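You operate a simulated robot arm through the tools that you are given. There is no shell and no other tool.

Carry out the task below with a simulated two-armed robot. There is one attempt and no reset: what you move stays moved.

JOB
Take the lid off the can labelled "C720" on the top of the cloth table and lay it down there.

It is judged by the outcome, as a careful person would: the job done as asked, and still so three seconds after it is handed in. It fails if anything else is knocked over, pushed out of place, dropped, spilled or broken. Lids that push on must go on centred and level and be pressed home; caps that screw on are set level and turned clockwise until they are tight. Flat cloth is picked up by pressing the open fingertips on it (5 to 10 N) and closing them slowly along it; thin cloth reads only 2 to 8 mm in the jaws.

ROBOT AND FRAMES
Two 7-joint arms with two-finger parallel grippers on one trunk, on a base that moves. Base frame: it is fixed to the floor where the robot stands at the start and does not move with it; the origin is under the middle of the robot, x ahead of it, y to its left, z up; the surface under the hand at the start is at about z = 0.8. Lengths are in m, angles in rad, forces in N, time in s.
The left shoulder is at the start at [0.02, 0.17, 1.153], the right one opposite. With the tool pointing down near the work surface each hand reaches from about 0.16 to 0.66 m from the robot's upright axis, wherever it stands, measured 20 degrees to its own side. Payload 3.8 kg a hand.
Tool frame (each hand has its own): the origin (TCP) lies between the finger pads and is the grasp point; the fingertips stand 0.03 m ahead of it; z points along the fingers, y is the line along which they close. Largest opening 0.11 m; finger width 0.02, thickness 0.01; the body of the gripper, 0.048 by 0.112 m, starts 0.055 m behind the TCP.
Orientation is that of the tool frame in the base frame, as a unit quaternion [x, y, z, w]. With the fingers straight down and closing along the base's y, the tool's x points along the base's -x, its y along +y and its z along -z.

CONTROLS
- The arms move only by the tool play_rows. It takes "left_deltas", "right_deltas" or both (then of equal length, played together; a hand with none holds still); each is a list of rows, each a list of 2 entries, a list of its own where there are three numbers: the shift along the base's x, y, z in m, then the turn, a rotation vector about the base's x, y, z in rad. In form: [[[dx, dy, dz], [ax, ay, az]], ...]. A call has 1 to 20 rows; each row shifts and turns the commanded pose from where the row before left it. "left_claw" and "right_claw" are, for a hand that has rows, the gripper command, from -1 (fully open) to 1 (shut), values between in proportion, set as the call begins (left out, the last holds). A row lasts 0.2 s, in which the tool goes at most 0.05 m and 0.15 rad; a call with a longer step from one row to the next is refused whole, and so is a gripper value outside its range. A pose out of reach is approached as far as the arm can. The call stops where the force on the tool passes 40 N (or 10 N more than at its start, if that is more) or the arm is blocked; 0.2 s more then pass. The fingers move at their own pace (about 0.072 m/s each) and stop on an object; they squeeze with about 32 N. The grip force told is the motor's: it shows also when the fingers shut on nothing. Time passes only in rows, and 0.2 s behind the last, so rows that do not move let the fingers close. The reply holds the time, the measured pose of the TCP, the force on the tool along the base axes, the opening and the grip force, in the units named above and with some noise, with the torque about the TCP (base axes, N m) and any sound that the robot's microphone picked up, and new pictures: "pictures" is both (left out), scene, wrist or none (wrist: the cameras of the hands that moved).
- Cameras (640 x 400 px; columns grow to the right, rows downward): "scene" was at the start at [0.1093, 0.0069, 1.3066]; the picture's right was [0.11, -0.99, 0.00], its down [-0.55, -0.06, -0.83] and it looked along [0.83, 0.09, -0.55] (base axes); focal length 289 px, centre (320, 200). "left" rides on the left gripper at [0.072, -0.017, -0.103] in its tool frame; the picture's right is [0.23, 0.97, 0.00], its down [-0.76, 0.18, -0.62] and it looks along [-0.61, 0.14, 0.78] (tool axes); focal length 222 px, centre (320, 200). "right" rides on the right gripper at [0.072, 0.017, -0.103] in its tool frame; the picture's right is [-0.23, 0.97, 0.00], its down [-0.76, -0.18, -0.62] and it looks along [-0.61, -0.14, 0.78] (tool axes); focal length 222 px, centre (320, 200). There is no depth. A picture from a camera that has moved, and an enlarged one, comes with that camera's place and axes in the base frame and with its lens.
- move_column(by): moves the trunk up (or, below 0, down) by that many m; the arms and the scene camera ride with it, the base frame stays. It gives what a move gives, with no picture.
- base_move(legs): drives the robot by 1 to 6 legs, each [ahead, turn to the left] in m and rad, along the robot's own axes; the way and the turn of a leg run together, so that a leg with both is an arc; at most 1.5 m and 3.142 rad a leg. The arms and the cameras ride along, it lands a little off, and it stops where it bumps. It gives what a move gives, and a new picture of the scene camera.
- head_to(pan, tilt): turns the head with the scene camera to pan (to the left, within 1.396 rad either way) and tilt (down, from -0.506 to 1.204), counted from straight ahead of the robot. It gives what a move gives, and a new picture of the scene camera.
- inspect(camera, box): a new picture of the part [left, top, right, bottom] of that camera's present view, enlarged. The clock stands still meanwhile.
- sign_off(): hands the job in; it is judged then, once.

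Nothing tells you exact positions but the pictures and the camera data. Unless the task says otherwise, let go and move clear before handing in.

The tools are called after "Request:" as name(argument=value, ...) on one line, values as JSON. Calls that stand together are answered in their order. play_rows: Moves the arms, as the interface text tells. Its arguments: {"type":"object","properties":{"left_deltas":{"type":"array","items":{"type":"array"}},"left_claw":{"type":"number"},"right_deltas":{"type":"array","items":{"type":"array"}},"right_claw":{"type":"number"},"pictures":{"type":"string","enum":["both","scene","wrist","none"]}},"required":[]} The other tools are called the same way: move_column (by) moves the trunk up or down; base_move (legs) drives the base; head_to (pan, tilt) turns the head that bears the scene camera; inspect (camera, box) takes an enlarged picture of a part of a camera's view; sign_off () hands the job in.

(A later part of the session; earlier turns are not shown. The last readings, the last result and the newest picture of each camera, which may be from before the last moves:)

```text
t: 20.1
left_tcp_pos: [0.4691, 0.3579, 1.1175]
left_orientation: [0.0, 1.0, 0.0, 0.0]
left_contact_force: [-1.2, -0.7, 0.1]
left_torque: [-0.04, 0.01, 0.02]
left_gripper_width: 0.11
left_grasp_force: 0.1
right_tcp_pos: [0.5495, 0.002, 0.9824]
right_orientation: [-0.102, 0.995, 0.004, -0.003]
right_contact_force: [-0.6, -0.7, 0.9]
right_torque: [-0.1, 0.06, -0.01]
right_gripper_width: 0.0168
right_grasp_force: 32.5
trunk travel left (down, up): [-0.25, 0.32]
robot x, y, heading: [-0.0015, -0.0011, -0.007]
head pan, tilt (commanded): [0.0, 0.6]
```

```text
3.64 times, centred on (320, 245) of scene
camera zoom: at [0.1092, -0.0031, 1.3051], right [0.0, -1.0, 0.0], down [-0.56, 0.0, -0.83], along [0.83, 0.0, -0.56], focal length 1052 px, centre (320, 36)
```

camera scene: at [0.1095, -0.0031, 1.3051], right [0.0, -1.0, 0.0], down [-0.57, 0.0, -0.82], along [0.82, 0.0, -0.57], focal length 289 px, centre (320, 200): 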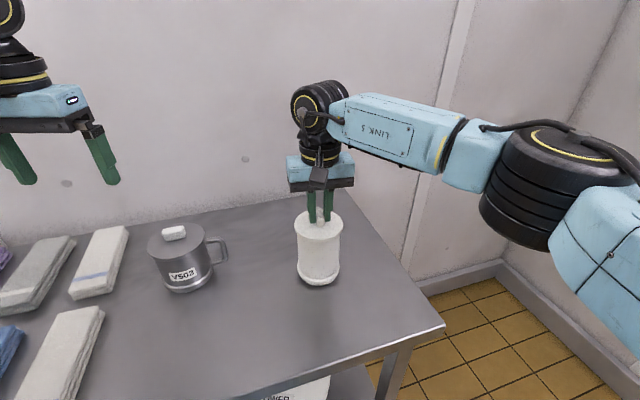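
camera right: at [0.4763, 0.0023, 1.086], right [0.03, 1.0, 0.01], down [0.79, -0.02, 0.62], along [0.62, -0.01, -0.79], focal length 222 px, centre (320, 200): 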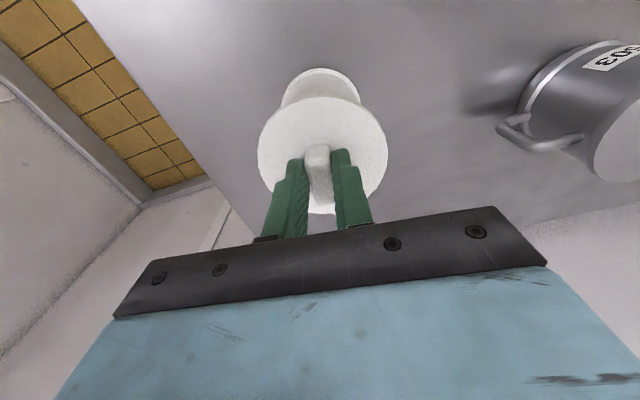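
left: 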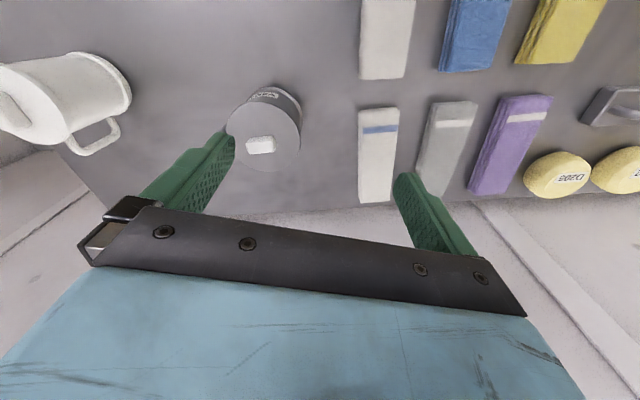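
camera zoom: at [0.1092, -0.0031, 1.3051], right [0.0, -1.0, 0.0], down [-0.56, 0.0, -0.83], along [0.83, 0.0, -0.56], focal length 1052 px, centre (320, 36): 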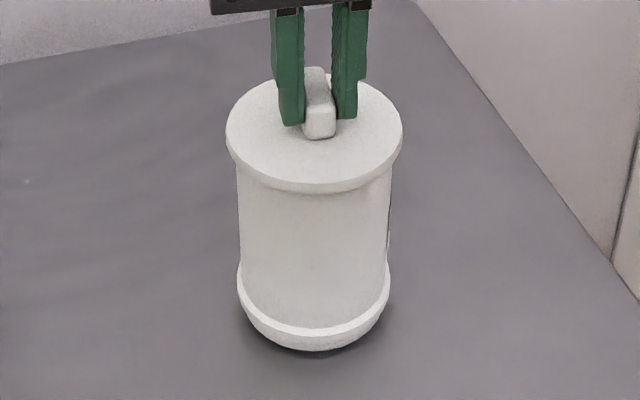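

The can stands on the table again, and the right hand keeps holding the knob to steady it. I'll now bring the left hand round in front of the can, pitched forward and yawed about -0.3 rad, to grip the body below the lid clear of the handle at the back.

Request:
play_rows(left_deltas=[[[-0.0076, -0.023, -0.0019], [0, -0.1496, 0]], [[-0.0076, -0.023, -0.0019], [0, -0.1496, 0]], [[-0.0076, -0.023, -0.0019], [0, -0.1496, 0]], [[-0.0076, -0.023, -0.0019], [0, -0.1496, 0]], [[-0.0076, -0.023, -0.0019], [0, -0.1496, 0]], [[-0.0076, -0.023, -0.0019], [0, -0.1496, 0]], [[-0.0076, -0.023, -0.0019], [0, -0.1496, 0]], [[-0.0076, -0.023, -0.0019], [0, 0, -0.15]], [[-0.0076, -0.023, -0.0019], [0, 0, -0.15]], [[0, 0, 0], [0, 0, 0]]], left_claw=-1, pictures="both")

```text
t: 22.3
left_tcp_pos: [0.4186, 0.1471, 1.1049]
left_orientation: [0.13, 0.856, -0.075, 0.495]
left_contact_force: [-0.1, 0.9, -0.3]
left_torque: [0.0, -0.02, -0.01]
left_gripper_width: 0.1103
left_grasp_force: 0.1
left hand out of reach, approached as far as the arm can: row 7, 8
right_tcp_pos: [0.5488, 0.0003, 0.9819]
right_orientation: [-0.102, 0.995, 0.004, -0.004]
right_contact_force: [-0.2, 1.3, 3.5]
right_torque: [0.02, -0.07, 0.04]
right_gripper_width: 0.0171
right_grasp_force: 31.8
trunk travel left (down, up): [-0.25, 0.32]
robot x, y, heading: [0.0003, 0.0007, 0.001]
head pan, tilt (commanded): [0.0, 0.6]
camera scene: at [0.1091, -0.003, 1.3051], right [0.0, -1.0, 0.0], down [-0.56, 0.0, -0.83], along [0.83, 0.0, -0.56], focal length 289 px, centre (320, 200)
camera left: at [0.2929, 0.1673, 1.0949], right [0.18, 0.96, -0.2], down [-0.1, 0.22, 0.97], along [0.98, -0.16, 0.13], focal length 222 px, centre (320, 200)
```

scene: 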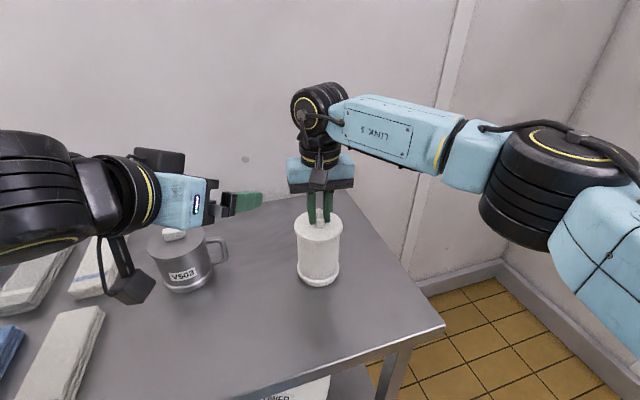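
left: 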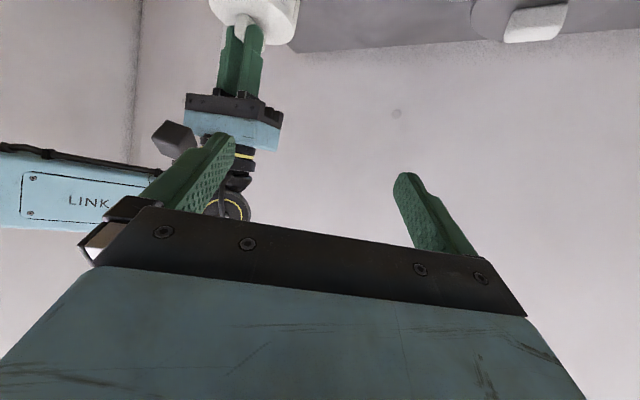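

The left hand reached the wanted orientation (pointing forward, right and 30° down). I'll lower it first, then slide it sideways to a standoff about 14 cm in front of the can.

Request:
play_rows(left_deltas=[[[0.001, 0, -0.032], [0, 0, 0]], [[0.001, 0, -0.032], [0, 0, 0]], [[0.001, 0, -0.032], [0, 0, 0]], [[0.001, 0, -0.032], [0, 0, 0]], [[0, 0, -0.03], [0, 0, 0]], [[0, -0.027, 0], [0, 0, 0]], [[0, -0.027, 0], [0, 0, 0]], [[0, -0.027, 0], [0, 0, 0]], [[0, -0.026, 0], [0, 0, 0]], [[0, 0, 0], [0, 0, 0]]], left_claw=-1, pictures="both")

```text
t: 24.5
left_tcp_pos: [0.4268, 0.0392, 0.9468]
left_orientation: [0.129, 0.856, -0.074, 0.495]
left_contact_force: [-0.4, -0.5, 0.8]
left_torque: [0.0, -0.02, 0.01]
left_gripper_width: 0.1099
left_grasp_force: 0.0
left hand out of reach, approached as far as the arm can: row 1
right_tcp_pos: [0.5491, 0.0011, 0.9833]
right_orientation: [-0.102, 0.995, 0.004, -0.003]
right_contact_force: [-1.0, 1.1, 3.0]
right_torque: [0.03, -0.04, 0.01]
right_gripper_width: 0.0168
right_grasp_force: 32.0
trunk travel left (down, up): [-0.25, 0.32]
robot x, y, heading: [0.0002, 0.0036, 0.001]
head pan, tilt (commanded): [0.0, 0.6]
camera scene: at [0.1091, -0.0029, 1.3051], right [0.0, -1.0, 0.0], down [-0.56, 0.0, -0.83], along [0.83, 0.0, -0.56], focal length 289 px, centre (320, 200)
camera left: at [0.3012, 0.0607, 0.9351], right [0.18, 0.96, -0.2], down [-0.1, 0.22, 0.97], along [0.98, -0.15, 0.13], focal length 222 px, centre (320, 200)
```

scene: 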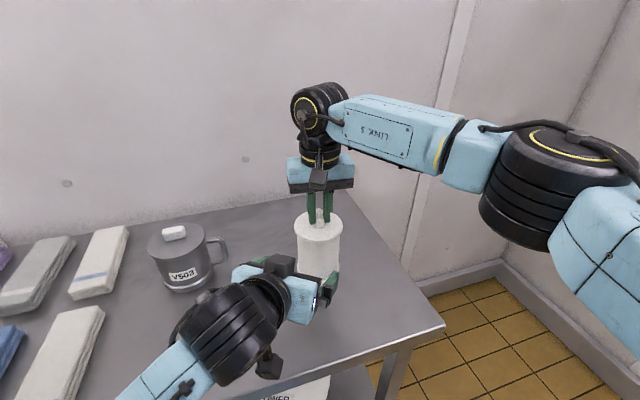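
left: 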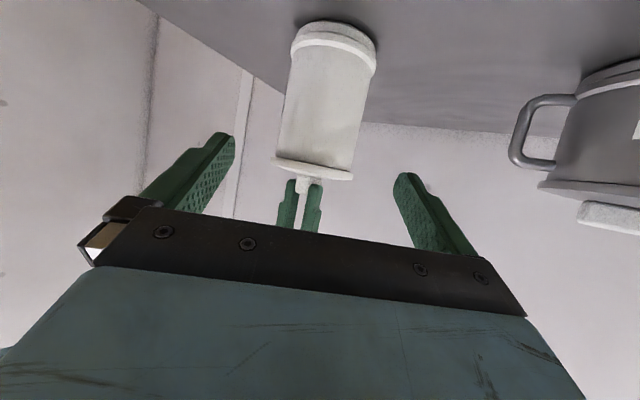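

The can's body sits between the open left fingers in the left camera's view. I'll enlarge it to check the alignment and heights before going in.

Request:
inspect(camera="left", box=[230, 10, 420, 220])

Request:
inspect(camera="scene", box=[220, 190, 380, 390])

Request:
inspect(camera="right", box=[180, 20, 460, 240])

```text
1.90 times, centred on (325, 115) of left
camera zoom: at [0.3012, 0.0607, 0.9351], right [0.18, 0.96, -0.2], down [-0.1, 0.22, 0.97], along [0.98, -0.15, 0.13], focal length 423 px, centre (310, 362)
```

zoom: 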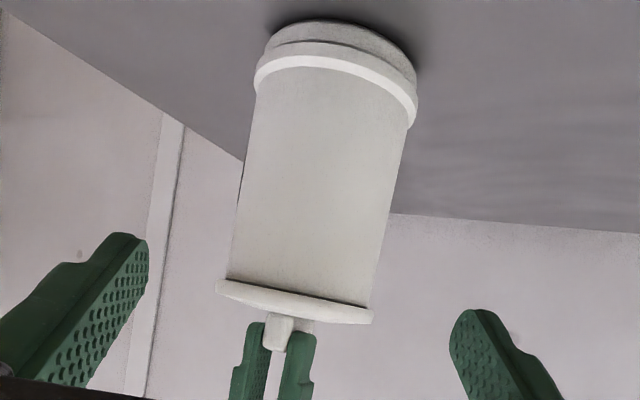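

```text
2.00 times, centred on (300, 290) of scene
camera zoom: at [0.1091, -0.0029, 1.3051], right [0.0, -1.0, 0.0], down [-0.56, 0.0, -0.83], along [0.83, 0.0, -0.56], focal length 579 px, centre (360, 20)
```

zoom: 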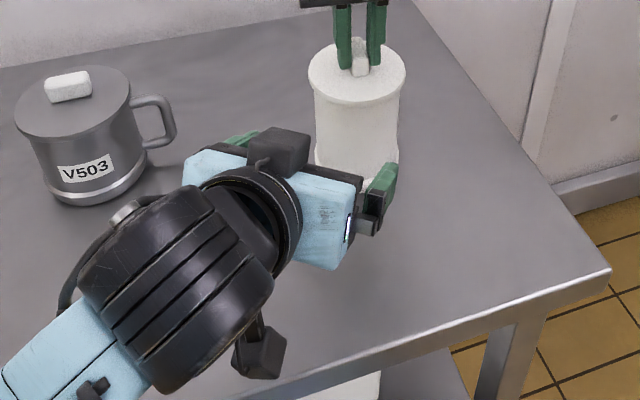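

```text
1.82 times, centred on (320, 130) of right
camera zoom: at [0.4758, 0.0029, 1.086], right [0.03, 1.0, 0.01], down [0.79, -0.02, 0.62], along [0.62, -0.01, -0.79], focal length 404 px, centre (320, 327)
```

zoom: 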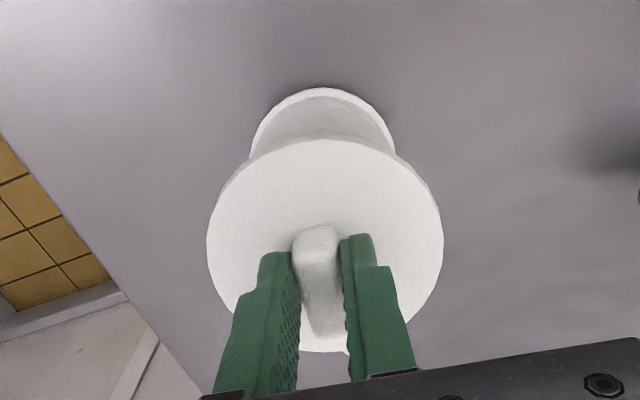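

By the left camera the can lies about 4–5 mm to the +y side of the left hand's approach line, at mid-body height. I'll correct that while advancing 7 cm, stopping just short of the can to check again.

Request:
play_rows(left_deltas=[[[0.0148, -0.0035, -0.00875], [0, 0, 0]], [[0.0148, -0.0035, -0.00875], [0, 0, 0]], [[0.0148, -0.0035, -0.00875], [0, 0, 0]], [[0.0148, -0.0035, -0.00875], [0, 0, 0]], [[0, 0, 0], [0, 0, 0]]], left_claw=-1, pictures="both")

Request:
inspect(camera="left", box=[220, 0, 420, 220])

Request:
inspect(camera="scene", box=[220, 190, 380, 390])

```text
t: 25.7
left_tcp_pos: [0.4862, 0.0235, 0.9111]
left_orientation: [0.128, 0.857, -0.074, 0.494]
left_contact_force: [0.4, 0.2, -0.1]
left_torque: [-0.02, 0.02, -0.02]
left_gripper_width: 0.1099
left_grasp_force: 0.0
right_tcp_pos: [0.55, 0.0017, 0.9813]
right_orientation: [-0.102, 0.995, 0.004, -0.004]
right_contact_force: [-0.5, -0.1, 3.3]
right_torque: [-0.07, -0.01, -0.01]
right_gripper_width: 0.0171
right_grasp_force: 32.0
trunk travel left (down, up): [-0.25, 0.32]
robot x, y, heading: [0.0053, 0.001, -0.002]
head pan, tilt (commanded): [0.0, 0.6]
camera scene: at [0.1091, -0.003, 1.3051], right [0.0, -1.0, 0.0], down [-0.56, 0.0, -0.83], along [0.83, 0.0, -0.56], focal length 289 px, centre (320, 200)
camera left: at [0.3604, 0.0464, 0.8999], right [0.18, 0.96, -0.2], down [-0.1, 0.22, 0.97], along [0.98, -0.15, 0.13], focal length 222 px, centre (320, 200)
```

scene: 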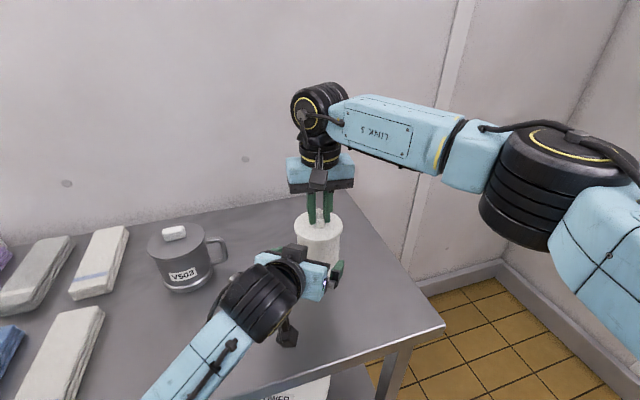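
left: 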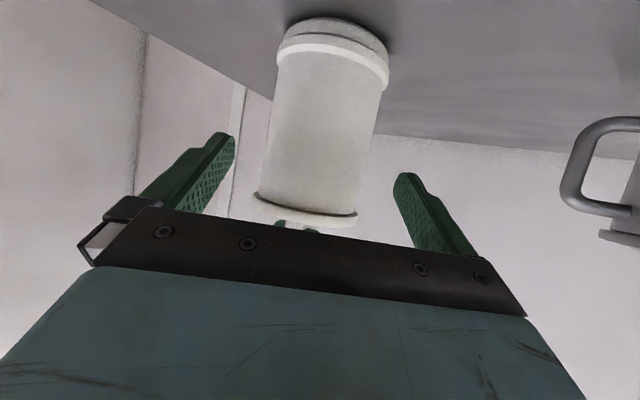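

```text
1.82 times, centred on (320, 110) of left
camera zoom: at [0.3604, 0.0464, 0.8999], right [0.18, 0.96, -0.2], down [-0.1, 0.22, 0.97], along [0.98, -0.15, 0.13], focal length 404 px, centre (320, 364)
```

zoom: 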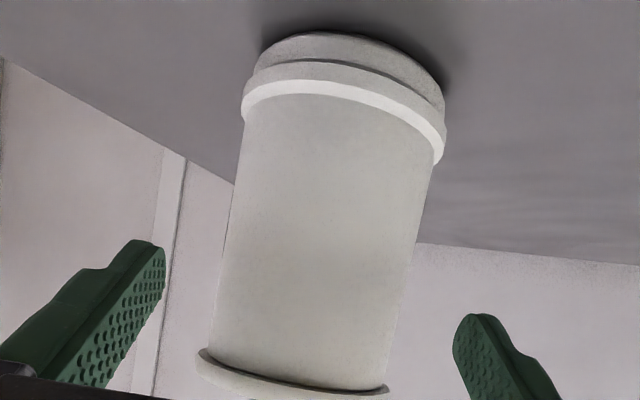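

```text
2.00 times, centred on (300, 290) of scene
camera zoom: at [0.1091, -0.003, 1.3051], right [0.0, -1.0, 0.0], down [-0.56, 0.0, -0.83], along [0.83, 0.0, -0.56], focal length 579 px, centre (360, 20)
```

zoom: 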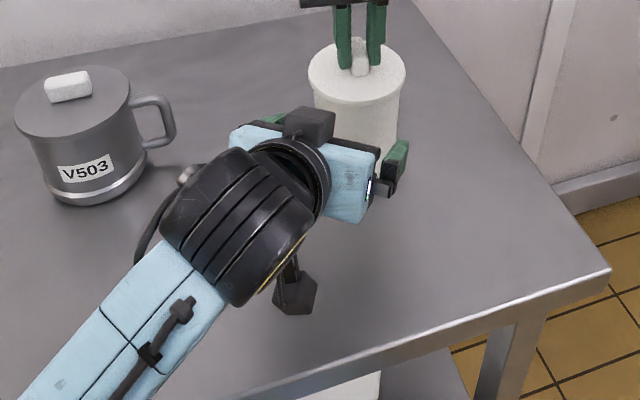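

The can is now centred between the left fingers to about 1 px. I'll advance the last 7 cm in small steps with the jaws wide open, watching the forces on both hands.

Request:
play_rows(left_deltas=[[[0.0083, -0.00256, -0.005], [0, 0, 0]], [[0.0083, -0.00256, -0.005], [0, 0, 0]], [[0.0083, -0.00256, -0.005], [0, 0, 0]], [[0.0083, -0.00256, -0.005], [0, 0, 0]], [[0, 0, 0], [0, 0, 0]]], left_claw=-1, pictures="none")

Request:
inspect(camera="left", box=[160, 0, 480, 260])

Request:
inspect(camera="scene", box=[240, 190, 380, 340])

```text
t: 26.9
left_tcp_pos: [0.5192, 0.0143, 0.892]
left_orientation: [0.129, 0.856, -0.074, 0.495]
left_contact_force: [-0.1, -0.3, -0.4]
left_torque: [-0.04, -0.04, 0.0]
left_gripper_width: 0.1099
left_grasp_force: 0.1
right_tcp_pos: [0.549, 0.0007, 0.9812]
right_orientation: [-0.102, 0.995, 0.004, -0.004]
right_contact_force: [-1.2, 0.0, 3.1]
right_torque: [-0.04, -0.01, 0.0]
right_gripper_width: 0.017
right_grasp_force: 32.0
trunk travel left (down, up): [-0.25, 0.32]
robot x, y, heading: [-0.0008, -0.002, -0.002]
head pan, tilt (commanded): [0.0, 0.6]
```

```text
1.54 times, centred on (320, 130) of left
camera zoom: at [0.3939, 0.0358, 0.8806], right [0.18, 0.96, -0.2], down [-0.1, 0.22, 0.97], along [0.98, -0.15, 0.13], focal length 342 px, centre (320, 308)
```

zoom: 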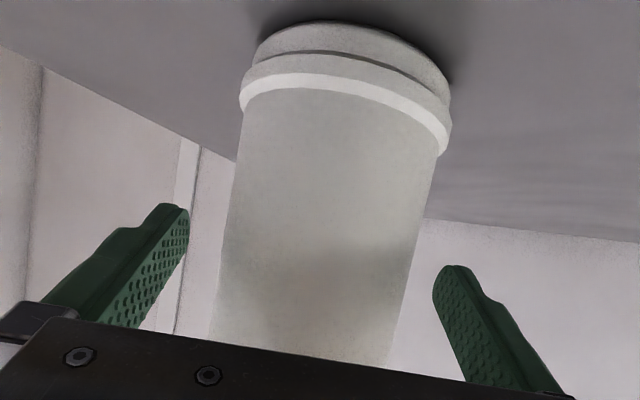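

```text
2.67 times, centred on (310, 265) of scene
camera zoom: at [0.1092, -0.003, 1.3051], right [0.0, -1.0, 0.0], down [-0.56, 0.0, -0.83], along [0.83, 0.0, -0.56], focal length 772 px, centre (347, 27)
```

zoom: 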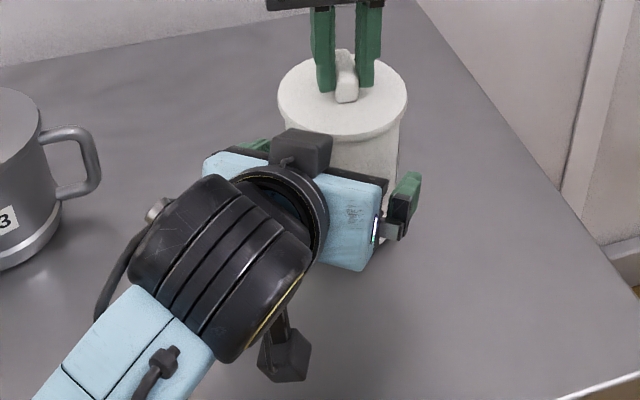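

The can is still centred within about 2 mm, and the finger tips are level with its axis. There is a dark box on top of the left wrist near the lid's front rim, so I'll advance in two short steps and check that gap.

Request:
play_rows(left_deltas=[[[0.0053, -0.001, -0.003], [0, 0, 0]], [[0.0053, -0.001, -0.003], [0, 0, 0]], [[0, 0, 0], [0, 0, 0]]], left_claw=-1, pictures="none")

Request:
inspect(camera="scene", box=[270, 190, 370, 290])

Request:
inspect(camera="right", box=[160, 0, 480, 240])

Request:
inspect(camera="left", box=[160, 0, 480, 260])

```text
t: 27.7
left_tcp_pos: [0.5281, 0.0126, 0.8845]
left_orientation: [0.129, 0.857, -0.074, 0.493]
left_contact_force: [-1.2, -0.9, 0.7]
left_torque: [-0.02, -0.03, -0.01]
left_gripper_width: 0.1101
left_grasp_force: 0.0
right_tcp_pos: [0.5501, 0.0013, 0.9815]
right_orientation: [-0.101, 0.995, 0.004, -0.003]
right_contact_force: [-1.0, 0.6, 1.6]
right_torque: [-0.04, -0.01, -0.03]
right_gripper_width: 0.0169
right_grasp_force: 31.8
trunk travel left (down, up): [-0.25, 0.32]
robot x, y, heading: [-0.0008, 0.0059, 0.002]
head pan, tilt (commanded): [0.0, 0.6]
```

```text
4.00 times, centred on (320, 240) of scene
camera zoom: at [0.1092, -0.003, 1.3051], right [0.0, -1.0, 0.0], down [-0.56, 0.0, -0.83], along [0.83, 0.0, -0.56], focal length 1157 px, centre (320, 40)
```

zoom: 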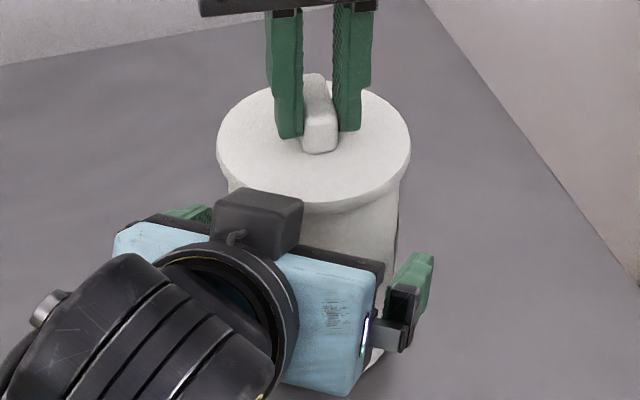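

```text
1.67 times, centred on (320, 120) of right
camera zoom: at [0.4759, 0.0028, 1.086], right [0.03, 1.0, 0.01], down [0.79, -0.02, 0.62], along [0.62, -0.01, -0.79], focal length 370 px, centre (320, 333)
```

zoom: 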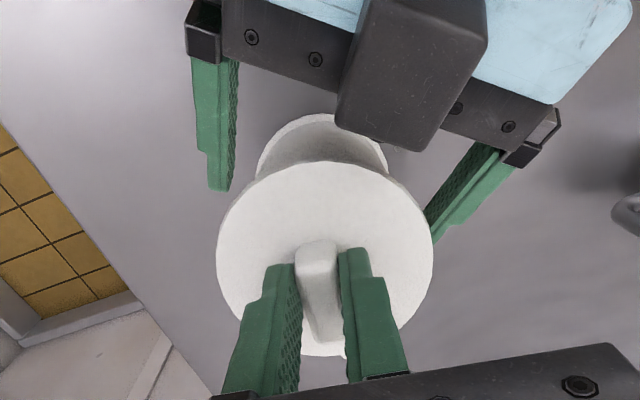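

```text
1.54 times, centred on (320, 130) of left
camera zoom: at [0.4042, 0.034, 0.8741], right [0.18, 0.96, -0.2], down [-0.1, 0.22, 0.97], along [0.98, -0.15, 0.13], focal length 342 px, centre (320, 308)
```

zoom: 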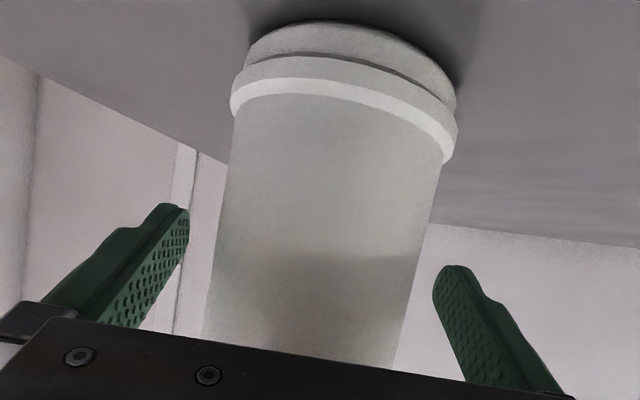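

The right camera now shows the left hand from above, with the box close to the lid's front edge. I'll enlarge both views to measure that gap before going on.

Request:
inspect(camera="scene", box=[285, 225, 345, 265])

Request:
inspect(camera="right", box=[300, 20, 420, 110])

```text
10.00 times, centred on (315, 245) of scene
camera zoom: at [0.1092, -0.003, 1.3051], right [0.0, -1.0, 0.0], down [-0.56, 0.0, -0.83], along [0.83, 0.0, -0.56], focal length 2893 px, centre (370, -250)
```

zoom: 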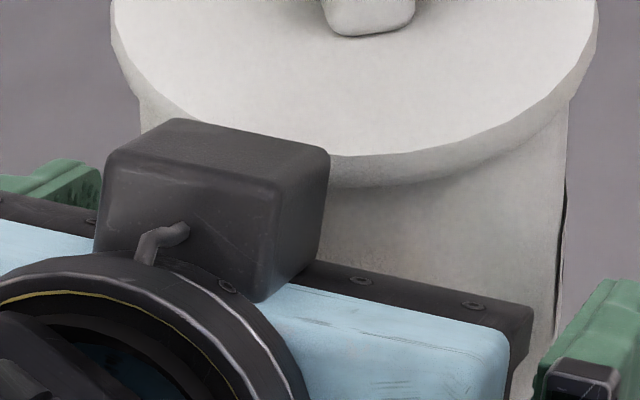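

```text
4.44 times, centred on (360, 65) of right
camera zoom: at [0.4759, 0.0028, 1.086], right [0.03, 1.0, 0.01], down [0.79, -0.02, 0.62], along [0.62, -0.01, -0.79], focal length 987 px, centre (142, 800)
```

zoom: 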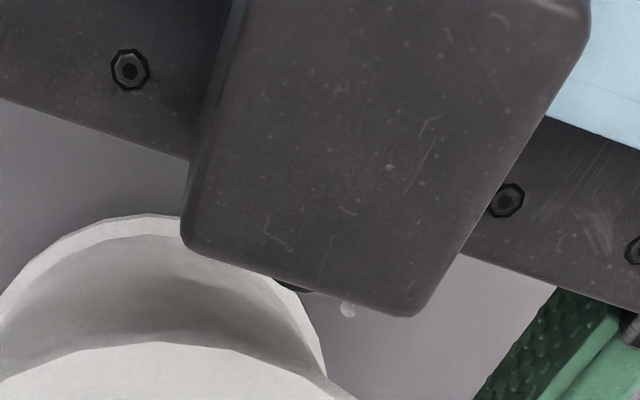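

The box's front top corner is at about (0.496, 0.006, 0.954), only around 1 cm from the lid's rim, so going straight on would touch. I'll make the left hand more level (8°) and lower it about 12 mm, then advance 1 cm so that the box stays below and in front of the lid.

Request:
play_rows(left_deltas=[[[0, 0, -0.003], [-0.0208, -0.0667, 0]], [[0, 0, -0.004], [-0.0208, -0.0667, 0]], [[0, 0, -0.005], [0, 0, 0]], [[0, 0, 0], [0, 0, 0]]], left_claw=-1, pictures="none")

Request:
inspect(camera="scene", box=[240, 200, 380, 350])

Request:
inspect(camera="right", box=[160, 0, 480, 240])

Request:
inspect(camera="left", box=[160, 0, 480, 260])

```text
t: 28.7
left_tcp_pos: [0.529, 0.0124, 0.8731]
left_orientation: [0.123, 0.82, -0.084, 0.553]
left_contact_force: [-0.1, 0.3, 0.7]
left_torque: [-0.01, 0.0, 0.01]
left_gripper_width: 0.11
left_grasp_force: 0.0
right_tcp_pos: [0.5486, 0.0006, 0.9817]
right_orientation: [-0.101, 0.995, 0.005, -0.003]
right_contact_force: [0.7, 0.8, 1.4]
right_torque: [-0.06, -0.01, -0.02]
right_gripper_width: 0.0171
right_grasp_force: 32.1
trunk travel left (down, up): [-0.25, 0.32]
robot x, y, heading: [-0.0005, 0.0016, -0.0]
head pan, tilt (commanded): [0.0, 0.6]
```

```text
2.67 times, centred on (310, 275) of scene
camera zoom: at [0.1092, -0.003, 1.3051], right [0.0, -1.0, 0.0], down [-0.56, 0.0, -0.83], along [0.83, 0.0, -0.56], focal length 772 px, centre (347, 0)
```

zoom: 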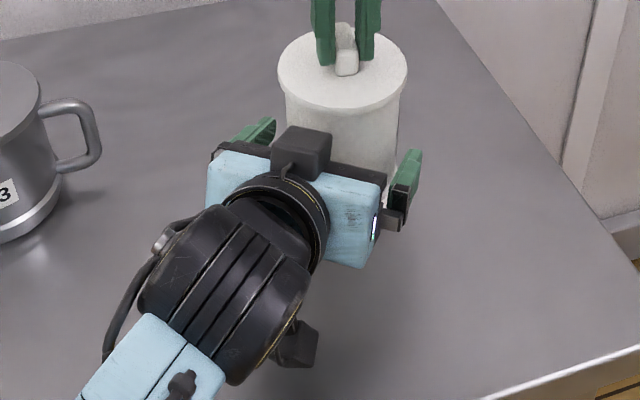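

```text
1.67 times, centred on (320, 120) of right
camera zoom: at [0.4759, 0.0028, 1.086], right [0.03, 1.0, 0.01], down [0.79, -0.02, 0.62], along [0.62, -0.01, -0.79], focal length 370 px, centre (320, 333)
```

zoom: 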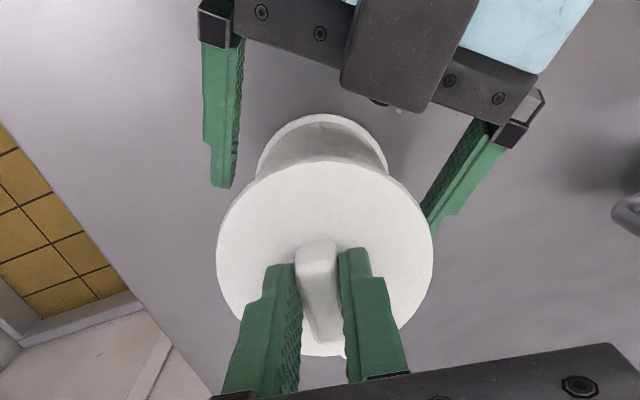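

```text
1.54 times, centred on (320, 130) of left
camera zoom: at [0.4067, 0.0329, 0.8449], right [0.21, 0.96, -0.21], down [-0.23, 0.26, 0.94], along [0.95, -0.15, 0.27], focal length 342 px, centre (320, 308)
```

zoom: 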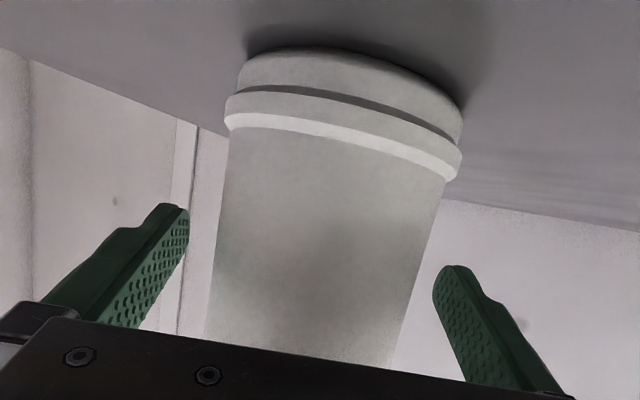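

The box is now well clear of the lid. I'll advance 12 mm level, so the tips pass the can's axis by about 18 mm.

Request:
play_rows(left_deltas=[[[0.0038, -0.0012, 0], [0, 0, 0]], [[0.0038, -0.0012, 0], [0, 0, 0]], [[0.0038, -0.0011, 0], [0, 0, 0]], [[0, 0, 0], [0, 0, 0]]], left_claw=-1, pictures="none")

Request:
inspect(camera="scene", box=[260, 200, 360, 290])

Request:
inspect(camera="right", box=[160, 0, 480, 240])

Request:
inspect(camera="left", box=[160, 0, 480, 260])

```text
t: 29.7
left_tcp_pos: [0.5412, 0.0093, 0.8733]
left_orientation: [0.123, 0.82, -0.084, 0.553]
left_contact_force: [-0.1, 0.4, -0.3]
left_torque: [0.04, 0.03, 0.0]
left_gripper_width: 0.1101
left_grasp_force: 0.1
right_tcp_pos: [0.5494, -0.0001, 0.9821]
right_orientation: [-0.102, 0.995, 0.004, -0.004]
right_contact_force: [-0.4, 1.2, 1.8]
right_torque: [-0.04, 0.0, 0.0]
right_gripper_width: 0.0169
right_grasp_force: 31.7
trunk travel left (down, up): [-0.25, 0.32]
robot x, y, heading: [-0.0036, 0.0007, -0.001]
head pan, tilt (commanded): [0.0, 0.6]
```

```text
4.44 times, centred on (310, 245) of scene
camera zoom: at [0.1092, -0.003, 1.3051], right [0.0, -1.0, 0.0], down [-0.56, 0.0, -0.83], along [0.83, 0.0, -0.56], focal length 1286 px, centre (364, 0)
```

zoom: 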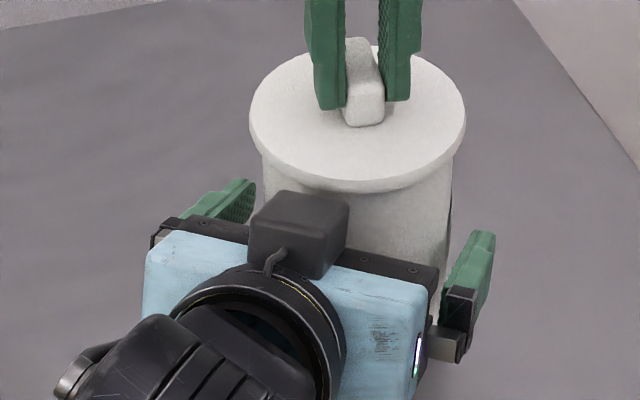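

```text
1.67 times, centred on (320, 120) of right
camera zoom: at [0.4759, 0.0027, 1.086], right [0.03, 1.0, 0.01], down [0.79, -0.02, 0.62], along [0.62, -0.01, -0.79], focal length 370 px, centre (320, 333)
```

zoom: 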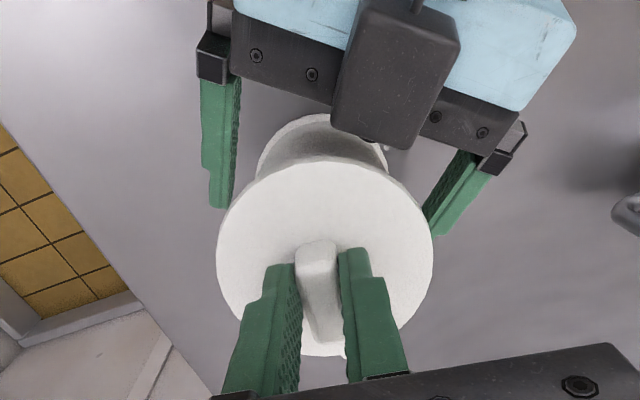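

```text
1.54 times, centred on (320, 130) of left
camera zoom: at [0.4184, 0.0296, 0.8448], right [0.21, 0.96, -0.21], down [-0.23, 0.26, 0.94], along [0.95, -0.15, 0.27], focal length 342 px, centre (320, 308)
```

zoom: 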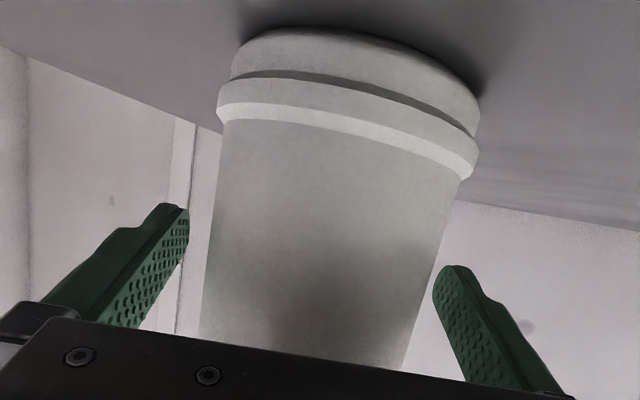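

Everything is centred: the can lies midway between the left fingers. I'll close the left hand in two stages on the can's body while the right hand keeps the knob.

Request:
play_rows(left_deltas=[[[0, 0, 0], [0, 0, 0]], [[0, 0, 0], [0, 0, 0]], [[0, 0, 0], [0, 0, 0]]], left_claw=-0.58, pictures="none")

Request:
play_rows(left_deltas=[[[0, 0, 0], [0, 0, 0]], [[0, 0, 0], [0, 0, 0]], [[0, 0, 0], [0, 0, 0]], [[0, 0, 0], [0, 0, 0]]], left_claw=1, pictures="both")

Request:
inspect(camera="right", box=[160, 0, 480, 240])

```text
t: 30.5
left_tcp_pos: [0.5416, 0.0095, 0.8735]
left_orientation: [0.124, 0.82, -0.084, 0.553]
left_contact_force: [-0.4, -0.6, 0.2]
left_torque: [-0.02, -0.01, -0.01]
left_gripper_width: 0.087
left_grasp_force: 0.4
right_tcp_pos: [0.5487, -0.0004, 0.9809]
right_orientation: [-0.102, 0.995, 0.004, -0.004]
right_contact_force: [-1.2, 0.4, 1.6]
right_torque: [-0.06, -0.01, 0.01]
right_gripper_width: 0.0168
right_grasp_force: 32.1
trunk travel left (down, up): [-0.25, 0.32]
robot x, y, heading: [-0.002, 0.0038, 0.006]
head pan, tilt (commanded): [0.0, 0.6]
```

```text
t: 31.5
left_tcp_pos: [0.541, 0.0088, 0.873]
left_orientation: [0.124, 0.82, -0.085, 0.553]
left_contact_force: [-0.3, -0.9, -0.3]
left_torque: [-0.14, -0.04, -0.02]
left_gripper_width: 0.0857
left_grasp_force: 31.5
right_tcp_pos: [0.5482, 0.0015, 0.9822]
right_orientation: [-0.102, 0.995, 0.005, -0.004]
right_contact_force: [1.1, 0.1, -0.7]
right_torque: [-0.03, -0.02, -0.02]
right_gripper_width: 0.0171
right_grasp_force: 32.4
trunk travel left (down, up): [-0.25, 0.32]
robot x, y, heading: [-0.0002, 0.0049, 0.001]
head pan, tilt (commanded): [0.0, 0.6]
heard: snap
camera scene: at [0.1094, -0.0031, 1.3051], right [0.0, -1.0, 0.0], down [-0.56, 0.0, -0.83], along [0.83, 0.0, -0.56], focal length 289 px, centre (320, 200)
camera left: at [0.4185, 0.0296, 0.8449], right [0.21, 0.96, -0.21], down [-0.23, 0.26, 0.94], along [0.95, -0.15, 0.27], focal length 222 px, centre (320, 200)
```

scene: 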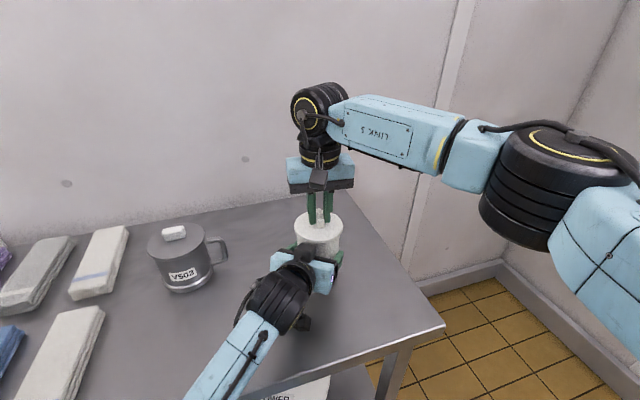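
left: 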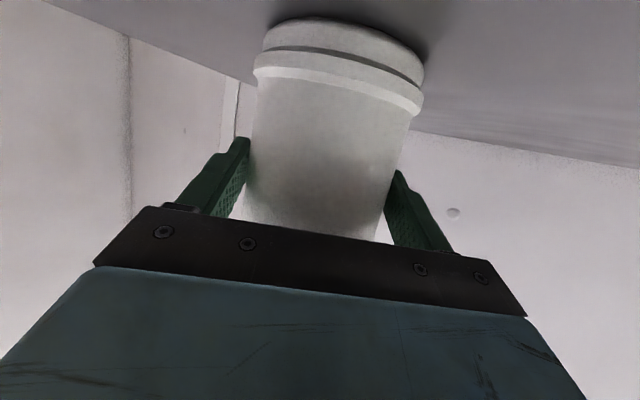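

```text
1.67 times, centred on (320, 120) of right
camera zoom: at [0.4761, 0.0026, 1.0857], right [0.03, 1.0, 0.01], down [0.79, -0.02, 0.62], along [0.62, -0.01, -0.79], focal length 370 px, centre (320, 333)
```

zoom: 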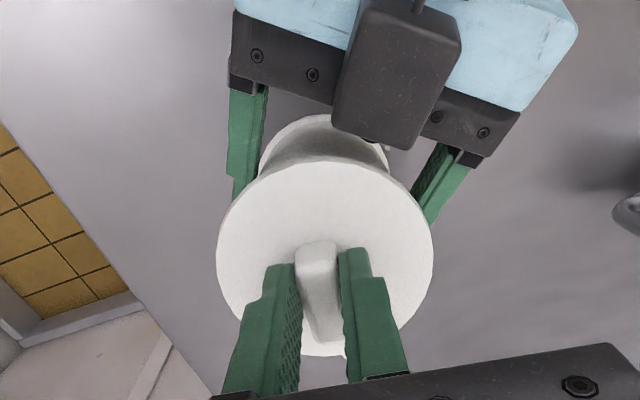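

The left hand holds the body (86 mm, 32 N), and a "snap" was heard, perhaps the lid's fit giving. I'll pull the lid up gently by 3 mm and read the forces.

Request:
play_rows(right_deltas=[[[0, 0, 0.001], [0, 0, 0]], [[0, 0, 0.001], [0, 0, 0]], [[0, 0, 0.001], [0, 0, 0]], [[0, 0, 0], [0, 0, 0]]], pictures="none")

Request:
inspect(camera="scene", box=[270, 190, 370, 290])

Request:
inspect(camera="right", box=[200, 40, 440, 220])

```text
t: 32.5
left_tcp_pos: [0.5417, 0.0085, 0.8734]
left_orientation: [0.123, 0.82, -0.084, 0.553]
left_contact_force: [-0.1, 0.7, 1.8]
left_torque: [-0.03, -0.05, 0.03]
left_gripper_width: 0.0854
left_grasp_force: 32.4
right_tcp_pos: [0.5488, -0.0005, 0.9847]
right_orientation: [-0.103, 0.995, 0.004, -0.004]
right_contact_force: [-0.4, -1.0, -1.2]
right_torque: [0.02, 0.01, 0.02]
right_gripper_width: 0.017
right_grasp_force: 32.3
trunk travel left (down, up): [-0.25, 0.32]
robot x, y, heading: [-0.0009, -0.0032, 0.005]
head pan, tilt (commanded): [0.0, 0.6]
```

```text
4.00 times, centred on (320, 240) of scene
camera zoom: at [0.1094, -0.0031, 1.3051], right [0.0, -1.0, 0.0], down [-0.56, 0.0, -0.83], along [0.83, 0.0, -0.56], focal length 1157 px, centre (320, 40)
```

zoom: 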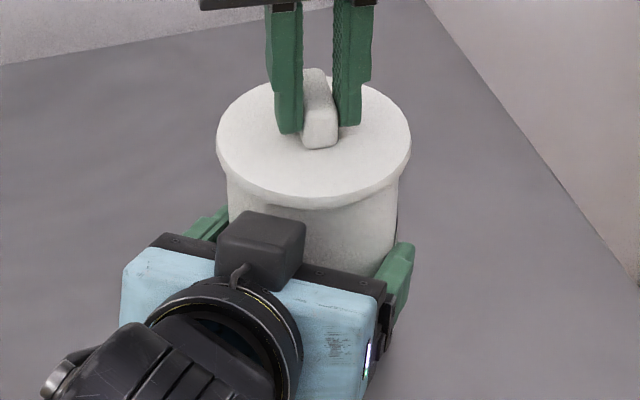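

```text
2.22 times, centred on (320, 130) of right
camera zoom: at [0.4762, 0.0027, 1.0889], right [0.03, 1.0, 0.01], down [0.79, -0.02, 0.62], along [0.62, -0.01, -0.79], focal length 494 px, centre (320, 356)
```

zoom: 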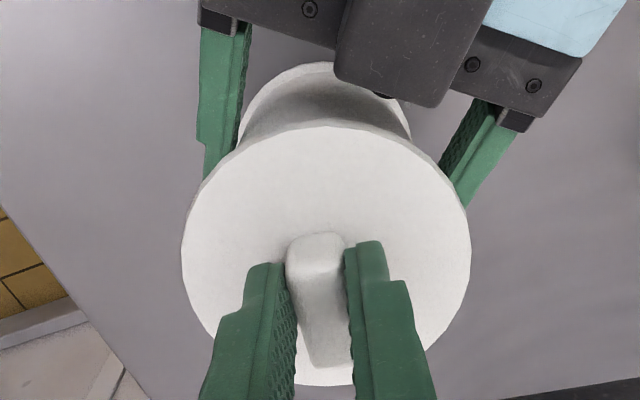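

The forces stay at only about 1–2 N, so the lid seems to be coming free. I'll lift another 4 mm and compare lid and body.

Request:
play_rows(right_deltas=[[[0, 0, 0.001], [0, 0, 0]], [[0, 0, 0.001], [0, 0, 0]], [[0, 0, 0.001], [0, 0, 0]], [[0, 0, 0.001], [0, 0, 0]], [[0, 0, 0], [0, 0, 0]]], pictures="none")

Request:
inspect(camera="scene", box=[270, 190, 370, 290])

Request:
inspect(camera="left", box=[220, 0, 460, 240])

```text
t: 33.7
left_tcp_pos: [0.5411, 0.0094, 0.873]
left_orientation: [0.123, 0.82, -0.083, 0.553]
left_contact_force: [0.5, 1.2, 1.2]
left_torque: [0.01, -0.11, 0.05]
left_gripper_width: 0.0855
left_grasp_force: 32.4
right_tcp_pos: [0.5496, 0.0022, 0.9893]
right_orientation: [-0.102, 0.995, 0.004, -0.004]
right_contact_force: [-0.5, -0.3, -0.1]
right_torque: [-0.01, 0.06, 0.0]
right_gripper_width: 0.0169
right_grasp_force: 31.8
trunk travel left (down, up): [-0.25, 0.32]
robot x, y, heading: [-0.0027, 0.0011, -0.003]
head pan, tilt (commanded): [0.0, 0.6]
```

```text
4.00 times, centred on (320, 240) of scene
camera zoom: at [0.1094, -0.003, 1.3051], right [0.0, -1.0, 0.0], down [-0.56, 0.0, -0.83], along [0.83, 0.0, -0.56], focal length 1157 px, centre (320, 40)
```

zoom: 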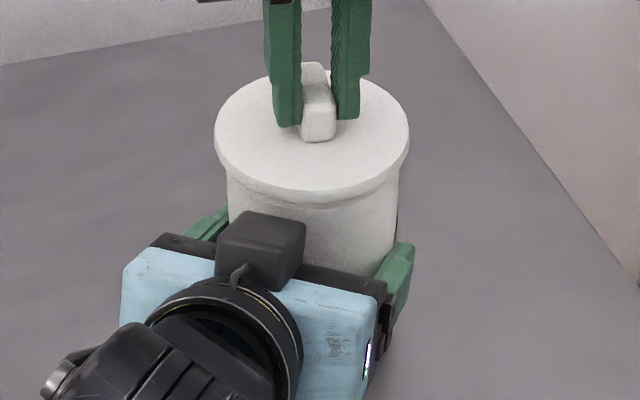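

```text
1.67 times, centred on (340, 120) of left
camera zoom: at [0.4184, 0.0297, 0.8449], right [0.21, 0.96, -0.21], down [-0.23, 0.26, 0.94], along [0.95, -0.15, 0.27], focal length 370 px, centre (287, 333)
```

zoom: 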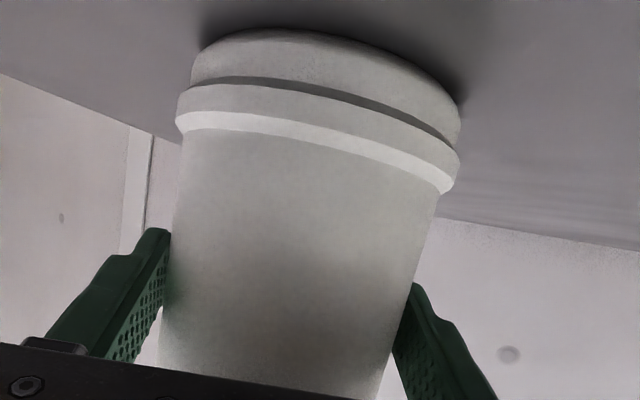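

The lid is rising off the body while the can stays put in the left hand. I'll lift it straight up about 5 cm more.

Request:
play_rows(right_deltas=[[[0, 0, 0.003], [0, 0, 0]], [[0, 0, 0.004], [0, 0, 0]], [[0, 0, 0.005], [0, 0, 0]], [[0, 0, 0.006], [0, 0, 0]], [[0, 0, 0.008], [0, 0, 0]], [[0, 0, 0.01], [0, 0, 0]], [[0, 0, 0.012], [0, 0, 0]], [[0, 0, 0.006], [0, 0, 0]], [[0, 0, 0], [0, 0, 0]]], pictures="scene")

Request:
inspect(camera="scene", box=[250, 150, 390, 300])

```text
t: 35.7
left_tcp_pos: [0.5409, 0.0089, 0.8724]
left_orientation: [0.123, 0.82, -0.084, 0.553]
left_contact_force: [0.2, 0.1, 1.2]
left_torque: [0.05, -0.07, 0.05]
left_gripper_width: 0.0853
left_grasp_force: 31.8
right_tcp_pos: [0.5505, 0.0019, 1.0429]
right_orientation: [-0.102, 0.995, 0.005, -0.004]
right_contact_force: [1.6, 0.5, -0.2]
right_torque: [0.02, -0.01, -0.02]
right_gripper_width: 0.017
right_grasp_force: 31.8
trunk travel left (down, up): [-0.25, 0.32]
robot x, y, heading: [-0.0012, -0.0011, 0.004]
head pan, tilt (commanded): [0.0, 0.6]
camera scene: at [0.1094, -0.0031, 1.3051], right [0.0, -1.0, 0.0], down [-0.56, 0.0, -0.83], along [0.83, 0.0, -0.56], focal length 289 px, centre (320, 200)
```

scene: 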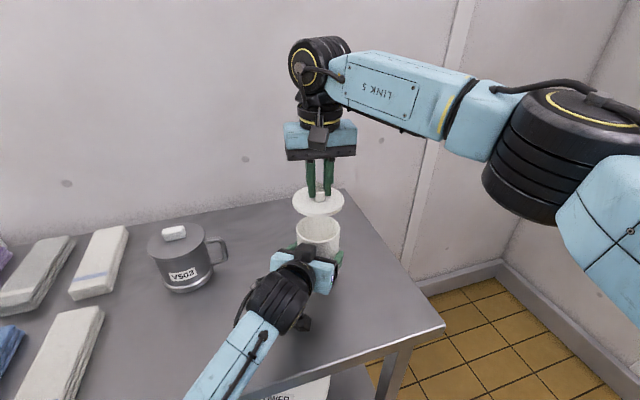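

```text
2.67 times, centred on (320, 225) of scene
camera zoom: at [0.1094, -0.0031, 1.3051], right [0.0, -1.0, 0.0], down [-0.56, 0.0, -0.83], along [0.83, 0.0, -0.56], focal length 772 px, centre (320, 133)
```

zoom: 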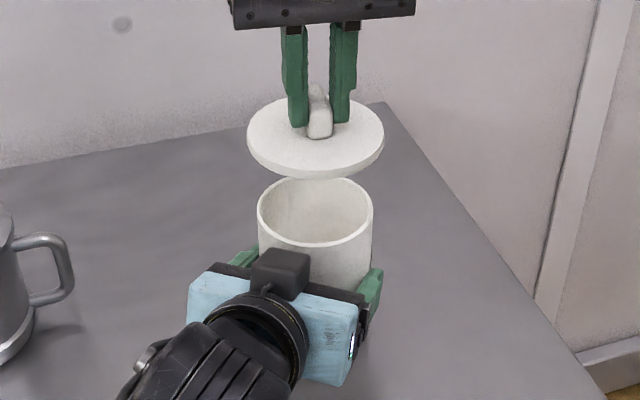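

The lid is off and held by the right hand, and the open can stands held by the left. I'll carry the lid to the free spot to the right of the can, around (0.49, -0.12), staying high for now.

Request:
play_rows(right_deltas=[[[-0.006, -0.012, 0.002], [0, 0, 0]], [[-0.012, -0.0244, 0], [0, 0, 0]], [[-0.012, -0.0244, 0], [0, 0, 0]], [[-0.012, -0.0244, 0], [0, 0, 0]], [[-0.012, -0.0244, 0], [0, 0, 0]], [[-0.006, -0.012, 0], [0, 0, 0]], [[0, 0, 0], [0, 0, 0]]], pictures="both")

```text
t: 37.3
left_tcp_pos: [0.5415, 0.0084, 0.8733]
left_orientation: [0.124, 0.82, -0.084, 0.552]
left_contact_force: [0.5, 0.4, -0.3]
left_torque: [0.02, -0.04, 0.01]
left_gripper_width: 0.0853
left_grasp_force: 32.3
right_tcp_pos: [0.4894, -0.1204, 1.0442]
right_orientation: [-0.102, 0.995, 0.004, -0.004]
right_contact_force: [-0.3, 0.2, -1.5]
right_torque: [0.0, 0.03, 0.01]
right_gripper_width: 0.0168
right_grasp_force: 32.0
trunk travel left (down, up): [-0.25, 0.32]
robot x, y, heading: [-0.0023, 0.0004, 0.002]
head pan, tilt (commanded): [0.0, 0.6]
camera scene: at [0.1094, -0.0031, 1.3051], right [0.0, -1.0, 0.0], down [-0.56, 0.0, -0.83], along [0.83, 0.0, -0.56], focal length 289 px, centre (320, 200)
camera right: at [0.4167, -0.1191, 1.1492], right [0.03, 1.0, 0.01], down [0.79, -0.02, 0.62], along [0.62, -0.01, -0.79], focal length 222 px, centre (320, 200)
```

scene: 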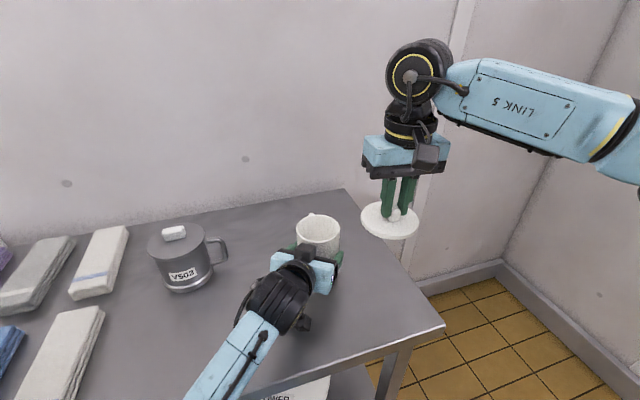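
right: 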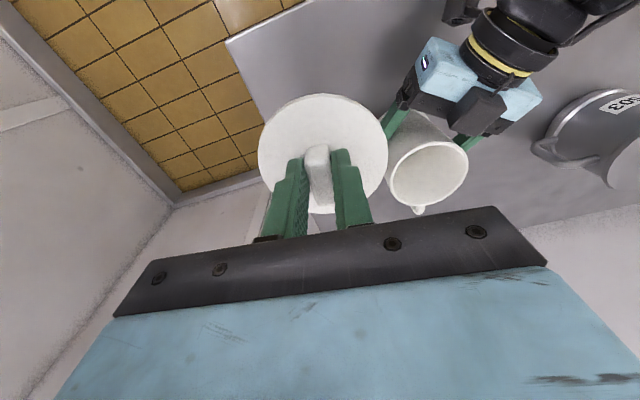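

The lid hangs over clear table on the right side, still high. Before lowering it I'll open the left hand and back it straight out from the can.

Request:
play_rows(left_deltas=[[[0, 0, 0], [0, 0, 0]], [[0, 0, 0], [0, 0, 0]], [[0, 0, 0], [0, 0, 0]]], left_claw=-1, pictures="none")

Request:
inspect(camera="left", box=[160, 0, 480, 260])

Request:
inspect(camera="scene", box=[250, 180, 430, 330])

```text
t: 38.1
left_tcp_pos: [0.5402, 0.0092, 0.8727]
left_orientation: [0.123, 0.82, -0.083, 0.553]
left_contact_force: [-0.3, 0.1, 0.6]
left_torque: [-0.03, 0.0, 0.0]
left_gripper_width: 0.11
left_grasp_force: 0.0
right_tcp_pos: [0.4898, -0.1198, 1.0437]
right_orientation: [-0.102, 0.995, 0.005, -0.005]
right_contact_force: [-0.3, 0.7, -0.8]
right_torque: [0.01, 0.01, 0.02]
right_gripper_width: 0.0169
right_grasp_force: 32.0
trunk travel left (down, up): [-0.25, 0.32]
robot x, y, heading: [0.0011, -0.0, -0.003]
head pan, tilt (commanded): [0.0, 0.6]
```

```text
1.54 times, centred on (320, 130) of left
camera zoom: at [0.4184, 0.0296, 0.8448], right [0.21, 0.96, -0.21], down [-0.23, 0.26, 0.94], along [0.95, -0.15, 0.27], focal length 342 px, centre (320, 308)
```

zoom: 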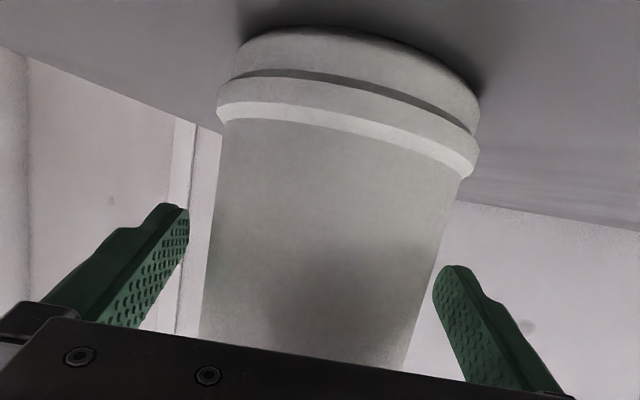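

```text
2.67 times, centred on (340, 255) of scene
camera zoom: at [0.1094, -0.0031, 1.3051], right [0.0, -1.0, 0.0], down [-0.56, 0.0, -0.83], along [0.83, 0.0, -0.56], focal length 772 px, centre (267, 53)
```

zoom: 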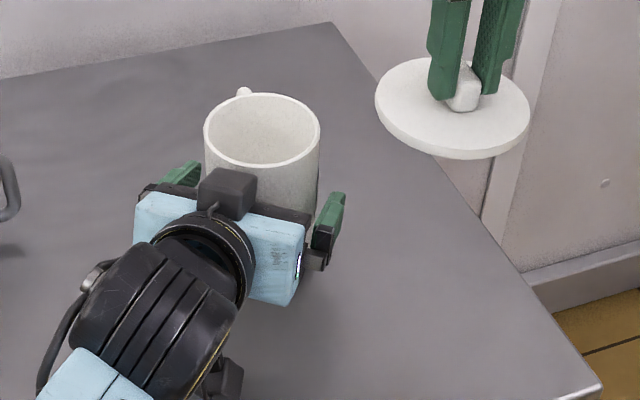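

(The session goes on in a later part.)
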